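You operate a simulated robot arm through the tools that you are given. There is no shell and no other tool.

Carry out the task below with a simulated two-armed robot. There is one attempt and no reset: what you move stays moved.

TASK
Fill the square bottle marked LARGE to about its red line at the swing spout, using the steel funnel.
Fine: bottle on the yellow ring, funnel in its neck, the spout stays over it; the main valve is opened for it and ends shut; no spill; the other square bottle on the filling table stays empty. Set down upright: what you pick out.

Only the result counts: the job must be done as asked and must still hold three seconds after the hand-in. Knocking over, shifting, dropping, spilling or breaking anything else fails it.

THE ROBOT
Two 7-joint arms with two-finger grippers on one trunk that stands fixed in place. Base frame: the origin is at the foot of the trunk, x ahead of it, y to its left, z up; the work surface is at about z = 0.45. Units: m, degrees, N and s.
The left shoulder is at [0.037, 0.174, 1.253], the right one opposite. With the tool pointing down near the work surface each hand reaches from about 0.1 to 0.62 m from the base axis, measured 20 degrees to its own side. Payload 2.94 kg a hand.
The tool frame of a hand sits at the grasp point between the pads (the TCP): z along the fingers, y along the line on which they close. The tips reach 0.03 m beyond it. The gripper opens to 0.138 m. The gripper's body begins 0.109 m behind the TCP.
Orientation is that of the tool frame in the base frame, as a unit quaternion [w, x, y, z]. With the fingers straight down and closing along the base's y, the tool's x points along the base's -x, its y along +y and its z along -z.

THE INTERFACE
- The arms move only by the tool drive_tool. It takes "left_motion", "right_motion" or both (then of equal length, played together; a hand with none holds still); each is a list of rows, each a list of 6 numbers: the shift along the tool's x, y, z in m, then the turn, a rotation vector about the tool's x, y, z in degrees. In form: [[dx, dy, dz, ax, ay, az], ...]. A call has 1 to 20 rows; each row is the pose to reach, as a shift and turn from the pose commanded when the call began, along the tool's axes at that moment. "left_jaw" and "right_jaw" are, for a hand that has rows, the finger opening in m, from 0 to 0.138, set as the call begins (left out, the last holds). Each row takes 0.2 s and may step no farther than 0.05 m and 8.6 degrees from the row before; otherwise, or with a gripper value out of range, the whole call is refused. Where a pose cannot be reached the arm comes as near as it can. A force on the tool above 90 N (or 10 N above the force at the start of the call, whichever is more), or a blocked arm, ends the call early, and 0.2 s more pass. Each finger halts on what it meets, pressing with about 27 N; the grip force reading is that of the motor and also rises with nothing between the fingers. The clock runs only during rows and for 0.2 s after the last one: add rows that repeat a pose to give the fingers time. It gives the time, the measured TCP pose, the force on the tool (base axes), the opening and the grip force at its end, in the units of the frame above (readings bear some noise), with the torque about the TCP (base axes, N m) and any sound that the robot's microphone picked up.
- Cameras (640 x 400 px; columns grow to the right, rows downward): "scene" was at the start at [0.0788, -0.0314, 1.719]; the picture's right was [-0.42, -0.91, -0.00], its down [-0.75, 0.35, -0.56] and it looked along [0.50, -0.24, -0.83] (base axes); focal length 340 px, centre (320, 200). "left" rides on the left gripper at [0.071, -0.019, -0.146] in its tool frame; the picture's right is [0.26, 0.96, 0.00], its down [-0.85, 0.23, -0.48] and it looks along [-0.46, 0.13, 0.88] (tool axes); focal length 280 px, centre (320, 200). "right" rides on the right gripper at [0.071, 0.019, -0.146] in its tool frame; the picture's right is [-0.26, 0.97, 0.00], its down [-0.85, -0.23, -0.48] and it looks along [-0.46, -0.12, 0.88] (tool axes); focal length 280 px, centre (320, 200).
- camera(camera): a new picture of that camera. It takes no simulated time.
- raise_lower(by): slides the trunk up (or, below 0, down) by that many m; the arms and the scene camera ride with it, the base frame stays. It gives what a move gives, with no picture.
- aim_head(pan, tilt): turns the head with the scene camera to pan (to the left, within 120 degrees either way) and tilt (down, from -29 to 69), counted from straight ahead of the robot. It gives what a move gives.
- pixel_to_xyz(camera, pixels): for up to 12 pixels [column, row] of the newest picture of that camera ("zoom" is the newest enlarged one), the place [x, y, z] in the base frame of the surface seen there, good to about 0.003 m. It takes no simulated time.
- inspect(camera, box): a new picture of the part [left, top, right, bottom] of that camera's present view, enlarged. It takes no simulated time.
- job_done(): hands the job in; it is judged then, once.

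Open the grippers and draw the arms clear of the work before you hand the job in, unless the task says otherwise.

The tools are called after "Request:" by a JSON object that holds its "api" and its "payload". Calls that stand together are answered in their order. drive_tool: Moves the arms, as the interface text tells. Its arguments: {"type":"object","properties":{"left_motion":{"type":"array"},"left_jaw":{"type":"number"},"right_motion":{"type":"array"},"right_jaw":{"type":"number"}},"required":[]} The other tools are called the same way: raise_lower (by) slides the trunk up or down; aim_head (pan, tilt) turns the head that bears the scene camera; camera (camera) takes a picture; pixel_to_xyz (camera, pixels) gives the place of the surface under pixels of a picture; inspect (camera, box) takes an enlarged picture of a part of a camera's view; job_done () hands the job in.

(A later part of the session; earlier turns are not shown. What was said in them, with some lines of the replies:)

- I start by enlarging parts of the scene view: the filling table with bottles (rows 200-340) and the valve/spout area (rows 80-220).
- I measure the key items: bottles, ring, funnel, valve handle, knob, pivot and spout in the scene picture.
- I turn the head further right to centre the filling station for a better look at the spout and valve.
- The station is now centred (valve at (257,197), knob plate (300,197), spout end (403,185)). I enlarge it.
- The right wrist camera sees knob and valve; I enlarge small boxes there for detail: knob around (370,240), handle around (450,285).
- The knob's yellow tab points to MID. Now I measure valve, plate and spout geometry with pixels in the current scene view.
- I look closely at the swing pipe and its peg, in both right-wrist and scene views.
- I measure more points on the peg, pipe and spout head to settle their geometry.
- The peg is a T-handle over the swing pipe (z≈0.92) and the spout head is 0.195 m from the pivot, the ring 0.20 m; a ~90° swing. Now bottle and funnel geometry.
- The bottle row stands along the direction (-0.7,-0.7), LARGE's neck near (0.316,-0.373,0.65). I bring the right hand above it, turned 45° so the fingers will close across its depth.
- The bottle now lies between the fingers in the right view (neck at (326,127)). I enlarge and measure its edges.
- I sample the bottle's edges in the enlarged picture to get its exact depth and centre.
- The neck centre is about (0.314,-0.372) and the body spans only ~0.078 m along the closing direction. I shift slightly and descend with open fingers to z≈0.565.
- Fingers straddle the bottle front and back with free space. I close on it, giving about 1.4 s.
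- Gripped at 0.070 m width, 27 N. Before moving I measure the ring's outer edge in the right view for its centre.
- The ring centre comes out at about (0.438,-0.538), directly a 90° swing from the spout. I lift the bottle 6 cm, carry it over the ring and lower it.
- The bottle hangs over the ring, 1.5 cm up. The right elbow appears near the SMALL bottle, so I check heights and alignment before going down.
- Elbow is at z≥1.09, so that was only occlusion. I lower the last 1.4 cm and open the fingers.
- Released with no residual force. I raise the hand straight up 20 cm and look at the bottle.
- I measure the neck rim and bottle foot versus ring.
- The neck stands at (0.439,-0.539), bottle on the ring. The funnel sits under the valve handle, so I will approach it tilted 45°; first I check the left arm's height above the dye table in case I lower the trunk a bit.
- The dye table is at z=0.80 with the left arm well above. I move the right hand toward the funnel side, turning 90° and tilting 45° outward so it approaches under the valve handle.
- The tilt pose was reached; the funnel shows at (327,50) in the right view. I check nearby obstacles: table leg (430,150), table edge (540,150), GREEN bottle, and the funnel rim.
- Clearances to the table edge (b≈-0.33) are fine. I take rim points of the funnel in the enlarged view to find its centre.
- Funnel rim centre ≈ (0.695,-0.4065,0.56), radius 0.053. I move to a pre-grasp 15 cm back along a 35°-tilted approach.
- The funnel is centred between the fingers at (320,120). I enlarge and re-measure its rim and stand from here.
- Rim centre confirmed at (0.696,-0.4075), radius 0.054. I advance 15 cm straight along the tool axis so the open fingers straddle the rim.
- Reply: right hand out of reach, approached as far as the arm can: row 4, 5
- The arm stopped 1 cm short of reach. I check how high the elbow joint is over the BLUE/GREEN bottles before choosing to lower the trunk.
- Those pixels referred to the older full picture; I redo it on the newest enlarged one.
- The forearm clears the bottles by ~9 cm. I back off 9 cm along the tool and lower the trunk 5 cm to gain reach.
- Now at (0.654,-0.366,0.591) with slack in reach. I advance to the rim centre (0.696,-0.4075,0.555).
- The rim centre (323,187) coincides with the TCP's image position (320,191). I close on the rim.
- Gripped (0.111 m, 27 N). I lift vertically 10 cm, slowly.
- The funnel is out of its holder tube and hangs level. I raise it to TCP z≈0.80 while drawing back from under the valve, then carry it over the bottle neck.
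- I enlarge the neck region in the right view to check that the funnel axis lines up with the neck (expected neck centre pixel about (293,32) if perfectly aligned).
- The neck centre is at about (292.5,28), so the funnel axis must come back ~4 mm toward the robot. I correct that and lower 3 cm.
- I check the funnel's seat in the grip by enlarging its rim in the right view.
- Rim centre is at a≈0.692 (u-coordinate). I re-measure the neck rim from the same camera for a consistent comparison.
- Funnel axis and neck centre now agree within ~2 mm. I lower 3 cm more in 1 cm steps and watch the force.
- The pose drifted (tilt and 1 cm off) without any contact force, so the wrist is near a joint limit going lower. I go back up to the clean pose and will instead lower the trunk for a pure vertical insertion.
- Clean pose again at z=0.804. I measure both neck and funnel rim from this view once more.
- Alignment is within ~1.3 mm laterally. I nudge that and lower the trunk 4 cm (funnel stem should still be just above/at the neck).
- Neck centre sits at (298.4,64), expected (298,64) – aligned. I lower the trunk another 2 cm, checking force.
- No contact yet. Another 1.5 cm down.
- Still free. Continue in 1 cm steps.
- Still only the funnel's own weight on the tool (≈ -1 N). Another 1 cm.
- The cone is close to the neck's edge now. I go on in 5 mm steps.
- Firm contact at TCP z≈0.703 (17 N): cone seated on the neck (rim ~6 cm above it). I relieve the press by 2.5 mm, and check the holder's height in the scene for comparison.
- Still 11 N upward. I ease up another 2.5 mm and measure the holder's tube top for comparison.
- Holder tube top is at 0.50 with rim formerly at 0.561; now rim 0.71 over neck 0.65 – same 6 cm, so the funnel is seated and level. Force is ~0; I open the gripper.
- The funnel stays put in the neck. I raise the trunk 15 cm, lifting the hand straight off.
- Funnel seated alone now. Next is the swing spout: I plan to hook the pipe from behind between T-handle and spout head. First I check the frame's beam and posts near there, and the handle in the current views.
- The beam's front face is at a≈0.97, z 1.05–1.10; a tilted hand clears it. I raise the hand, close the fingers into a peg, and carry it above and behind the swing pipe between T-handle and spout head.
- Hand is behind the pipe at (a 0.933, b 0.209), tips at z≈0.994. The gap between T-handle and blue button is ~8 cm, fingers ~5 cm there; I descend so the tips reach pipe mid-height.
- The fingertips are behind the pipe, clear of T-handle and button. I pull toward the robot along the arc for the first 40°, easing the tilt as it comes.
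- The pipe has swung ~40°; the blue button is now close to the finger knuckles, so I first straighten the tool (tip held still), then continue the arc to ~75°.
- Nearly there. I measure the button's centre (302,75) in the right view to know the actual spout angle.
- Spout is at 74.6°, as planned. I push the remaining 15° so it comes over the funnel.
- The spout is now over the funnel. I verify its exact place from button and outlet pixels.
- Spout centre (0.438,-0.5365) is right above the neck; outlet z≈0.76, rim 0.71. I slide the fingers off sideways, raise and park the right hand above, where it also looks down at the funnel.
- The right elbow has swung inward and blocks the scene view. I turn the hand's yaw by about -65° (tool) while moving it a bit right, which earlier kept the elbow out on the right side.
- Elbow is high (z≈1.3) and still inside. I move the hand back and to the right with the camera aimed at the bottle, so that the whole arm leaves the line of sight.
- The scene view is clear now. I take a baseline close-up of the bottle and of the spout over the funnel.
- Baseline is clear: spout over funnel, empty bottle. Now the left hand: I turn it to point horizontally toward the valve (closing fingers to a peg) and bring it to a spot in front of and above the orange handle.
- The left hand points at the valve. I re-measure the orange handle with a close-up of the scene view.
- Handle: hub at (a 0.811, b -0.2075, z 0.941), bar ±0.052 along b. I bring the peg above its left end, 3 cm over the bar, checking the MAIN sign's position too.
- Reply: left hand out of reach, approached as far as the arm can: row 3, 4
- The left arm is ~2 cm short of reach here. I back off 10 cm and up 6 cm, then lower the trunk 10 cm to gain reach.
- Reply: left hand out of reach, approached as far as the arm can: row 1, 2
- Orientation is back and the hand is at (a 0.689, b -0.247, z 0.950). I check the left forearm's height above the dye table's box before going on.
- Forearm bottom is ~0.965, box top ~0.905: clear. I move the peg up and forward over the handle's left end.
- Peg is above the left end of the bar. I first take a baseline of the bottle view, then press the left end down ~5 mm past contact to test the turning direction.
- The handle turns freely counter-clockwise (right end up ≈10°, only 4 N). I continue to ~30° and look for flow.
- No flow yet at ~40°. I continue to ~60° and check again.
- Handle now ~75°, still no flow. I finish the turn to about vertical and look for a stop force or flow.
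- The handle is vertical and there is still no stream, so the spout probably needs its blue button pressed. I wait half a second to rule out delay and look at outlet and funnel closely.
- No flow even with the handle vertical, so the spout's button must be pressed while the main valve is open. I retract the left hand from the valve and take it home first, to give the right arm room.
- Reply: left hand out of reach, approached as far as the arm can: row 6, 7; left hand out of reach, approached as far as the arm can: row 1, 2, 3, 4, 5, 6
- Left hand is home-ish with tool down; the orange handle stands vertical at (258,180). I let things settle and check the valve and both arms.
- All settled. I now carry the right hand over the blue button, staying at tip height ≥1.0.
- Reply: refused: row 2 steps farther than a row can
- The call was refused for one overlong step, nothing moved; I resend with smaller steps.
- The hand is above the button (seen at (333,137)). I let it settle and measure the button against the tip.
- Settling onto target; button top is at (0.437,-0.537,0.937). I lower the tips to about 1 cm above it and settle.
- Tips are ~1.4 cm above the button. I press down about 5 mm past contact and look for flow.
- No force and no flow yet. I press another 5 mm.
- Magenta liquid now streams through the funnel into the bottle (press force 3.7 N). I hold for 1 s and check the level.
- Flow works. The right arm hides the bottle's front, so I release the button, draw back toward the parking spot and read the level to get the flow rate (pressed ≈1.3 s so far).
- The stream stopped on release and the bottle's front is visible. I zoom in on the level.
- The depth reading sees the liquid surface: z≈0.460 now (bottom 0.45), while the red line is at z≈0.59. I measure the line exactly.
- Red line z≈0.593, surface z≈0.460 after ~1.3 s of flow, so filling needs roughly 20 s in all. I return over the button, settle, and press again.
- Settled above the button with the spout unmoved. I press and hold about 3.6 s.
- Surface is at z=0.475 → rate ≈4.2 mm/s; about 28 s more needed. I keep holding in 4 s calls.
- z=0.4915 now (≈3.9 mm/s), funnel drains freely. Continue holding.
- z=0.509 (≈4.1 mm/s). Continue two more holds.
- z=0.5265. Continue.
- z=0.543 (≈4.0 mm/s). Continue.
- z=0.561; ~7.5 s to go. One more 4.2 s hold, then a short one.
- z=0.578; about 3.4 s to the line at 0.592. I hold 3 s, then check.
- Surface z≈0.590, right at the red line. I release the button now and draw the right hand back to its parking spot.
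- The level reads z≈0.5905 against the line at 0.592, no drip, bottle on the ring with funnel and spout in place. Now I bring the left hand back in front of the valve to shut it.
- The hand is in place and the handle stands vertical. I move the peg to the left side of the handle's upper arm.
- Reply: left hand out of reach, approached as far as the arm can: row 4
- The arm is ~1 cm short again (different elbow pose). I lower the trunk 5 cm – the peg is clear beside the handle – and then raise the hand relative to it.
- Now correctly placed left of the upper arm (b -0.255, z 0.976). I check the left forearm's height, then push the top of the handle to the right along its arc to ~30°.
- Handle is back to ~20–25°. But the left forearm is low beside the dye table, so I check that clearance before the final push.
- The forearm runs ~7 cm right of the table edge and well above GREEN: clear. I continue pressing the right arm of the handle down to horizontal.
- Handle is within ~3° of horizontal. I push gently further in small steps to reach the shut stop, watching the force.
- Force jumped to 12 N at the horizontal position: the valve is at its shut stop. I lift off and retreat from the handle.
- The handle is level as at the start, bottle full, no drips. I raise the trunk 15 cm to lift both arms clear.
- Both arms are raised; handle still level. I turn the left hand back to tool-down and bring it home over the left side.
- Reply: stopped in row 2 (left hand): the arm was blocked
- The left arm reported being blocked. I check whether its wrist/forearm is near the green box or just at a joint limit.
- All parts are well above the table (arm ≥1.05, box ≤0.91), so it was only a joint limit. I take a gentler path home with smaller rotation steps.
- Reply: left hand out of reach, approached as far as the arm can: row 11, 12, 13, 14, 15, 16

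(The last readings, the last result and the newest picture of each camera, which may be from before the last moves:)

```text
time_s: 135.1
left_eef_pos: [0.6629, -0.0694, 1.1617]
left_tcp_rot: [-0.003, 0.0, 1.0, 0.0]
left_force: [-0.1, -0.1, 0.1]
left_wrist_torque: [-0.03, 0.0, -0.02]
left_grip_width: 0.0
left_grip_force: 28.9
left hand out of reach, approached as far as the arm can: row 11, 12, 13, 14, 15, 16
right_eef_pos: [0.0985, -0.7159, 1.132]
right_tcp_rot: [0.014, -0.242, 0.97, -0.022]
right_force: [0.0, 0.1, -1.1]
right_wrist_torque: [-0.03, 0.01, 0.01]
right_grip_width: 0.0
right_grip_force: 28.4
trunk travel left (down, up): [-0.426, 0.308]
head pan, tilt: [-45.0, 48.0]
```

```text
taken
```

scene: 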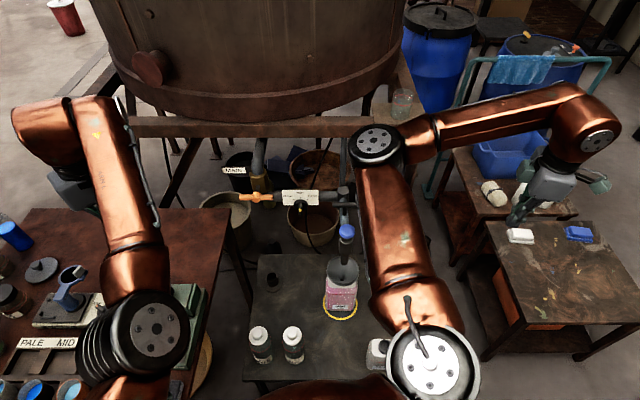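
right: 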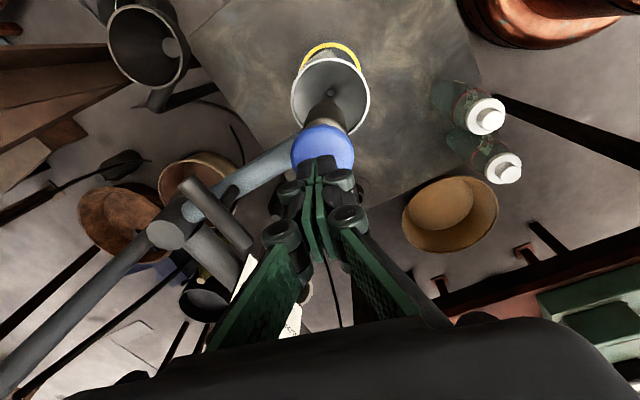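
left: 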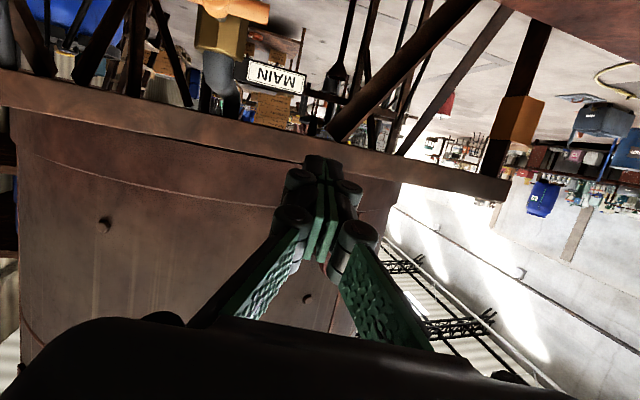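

Left hand is home with tool down. I open both grippers.

Request:
{"api": "drive_tool", "payload": {"left_motion": [[0, 0, 0, 0, 0, 0], [0, 0, 0, 0, 0, 0], [0, 0, 0, 0, 0, 0], [0, 0, 0, 0, 0, 0], [0, 0, 0, 0, 0, 0], [0, 0, 0, 0, 0, 0], [0, 0, 0, 0, 0, 0], [0, 0, 0, 0, 0, 0]], "right_motion": [[0, 0, 0, 0, 0, 0], [0, 0, 0, 0, 0, 0], [0, 0, 0, 0, 0, 0], [0, 0, 0, 0, 0, 0], [0, 0, 0, 0, 0, 0], [0, 0, 0, 0, 0, 0], [0, 0, 0, 0, 0, 0], [0, 0, 0, 0, 0, 0]], "left_jaw": 0.138, "right_jaw": 0.138}}

Request:
{"api": "camera", "payload": {"camera": "scene"}}

Request:
{"api": "inspect", "payload": {"camera": "scene", "box": [200, 160, 370, 225]}}

Request:
{"api": "inspect", "payload": {"camera": "scene", "box": [235, 215, 400, 375]}}

Request:
{"api": "inspect", "payload": {"camera": "scene", "box": [318, 270, 366, 325]}}

Request:
{"api": "pixel_to_xyz", "payload": {"camera": "zoom", "pixels": [[300, 140], [340, 140], [360, 145], [320, 150], [280, 150], [300, 160], [340, 155], [320, 135]]}}

Request:
{"api": "camera", "payload": {"camera": "right"}}

```text
time_s: 136.9
left_eef_pos: [0.663, -0.0696, 1.1627]
left_tcp_rot: [-0.002, -0.001, 1.0, 0.0]
left_force: [-0.8, 0.1, 0.5]
left_wrist_torque: [-0.01, 0.02, 0.0]
left_grip_width: 0.1382
left_grip_force: 0.0
right_eef_pos: [0.1006, -0.7155, 1.1308]
right_tcp_rot: [0.013, -0.241, 0.97, -0.022]
right_force: [0.0, -0.1, -0.2]
right_wrist_torque: [0.01, 0.02, -0.03]
right_grip_width: 0.1381
right_grip_force: 0.0
trunk travel left (down, up): [-0.426, 0.308]
head pan, tilt: [-45.0, 48.0]
```

```text
taken
```

scene: 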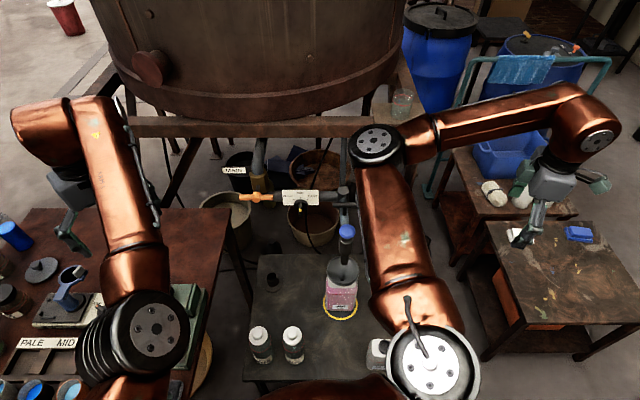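

```text
3.76 times, centred on (285, 192) of scene
```

zoom: 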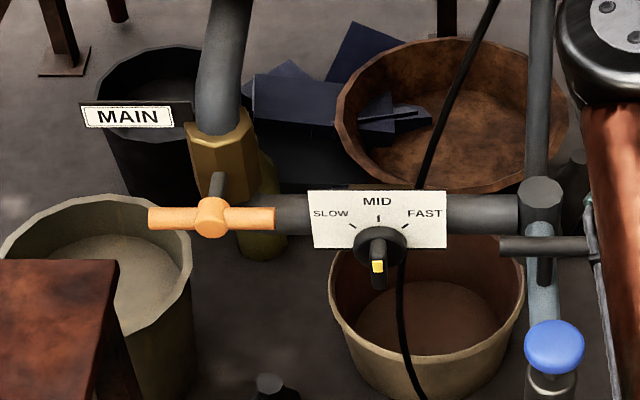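

```text
2.50 times, centred on (318, 295) of scene
```

zoom: 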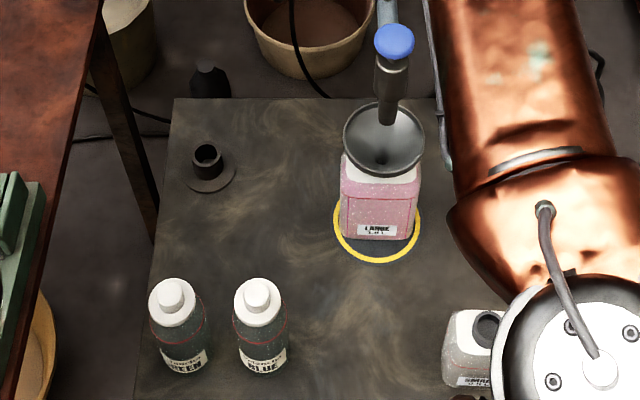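

```text
7.27 times, centred on (342, 298) of scene
```

zoom: 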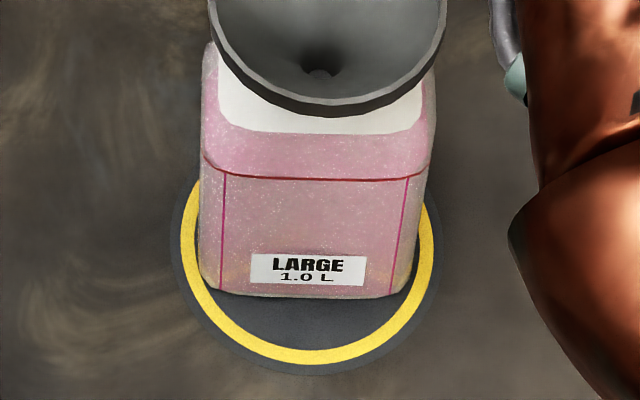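

```text
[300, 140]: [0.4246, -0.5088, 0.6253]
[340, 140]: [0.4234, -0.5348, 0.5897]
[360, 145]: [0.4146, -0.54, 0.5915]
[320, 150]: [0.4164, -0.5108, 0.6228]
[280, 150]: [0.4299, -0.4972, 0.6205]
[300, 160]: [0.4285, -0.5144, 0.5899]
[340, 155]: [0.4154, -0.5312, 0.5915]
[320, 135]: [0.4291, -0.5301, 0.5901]
```

```text
taken
```

right: 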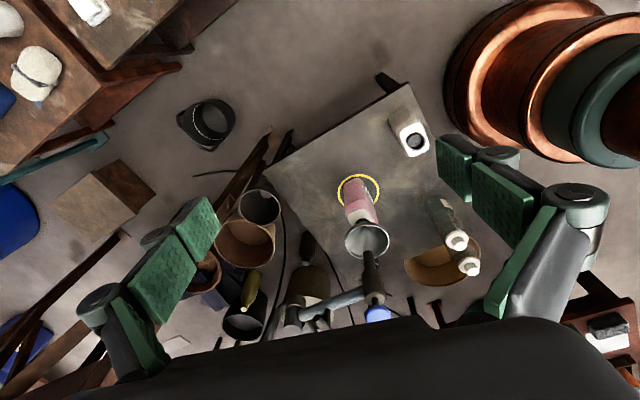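

Final check: level at z≈0.5905 against the red line at 0.592, bottle on the ring, funnel seated, spout above it, main handle level at its shut stop, SMALL empty and untouched, no spill, grippers open and clear. I hand in.

Request:
{"api": "job_done", "payload": {}}

```text
The job is handed in.
```

The LARGE bottle is filled to its red line and the job is handed in. I don't have the judge's result.

- **Level:** the liquid surface measured at z ≈ 0.5905 m, against the red line at about 0.592 m.
- **Bottle, funnel, spout:** the bottle stands on the yellow ring with the steel funnel seated in its neck. The swing spout is directly above it.
- **Main valve:** I opened it for the fill. It is back at its shut stop, level as at the start.
- **Flow:** opening the main valve alone gave no flow, because the spout also needs its blue button held down. I filled by pressing that button with the flow knob left on MID, and the flow stopped when I let go.
- **Everything else:** I saw no spill or drips, and the SMALL bottle is empty and unmoved. Both grippers are open and the hands are drawn back.
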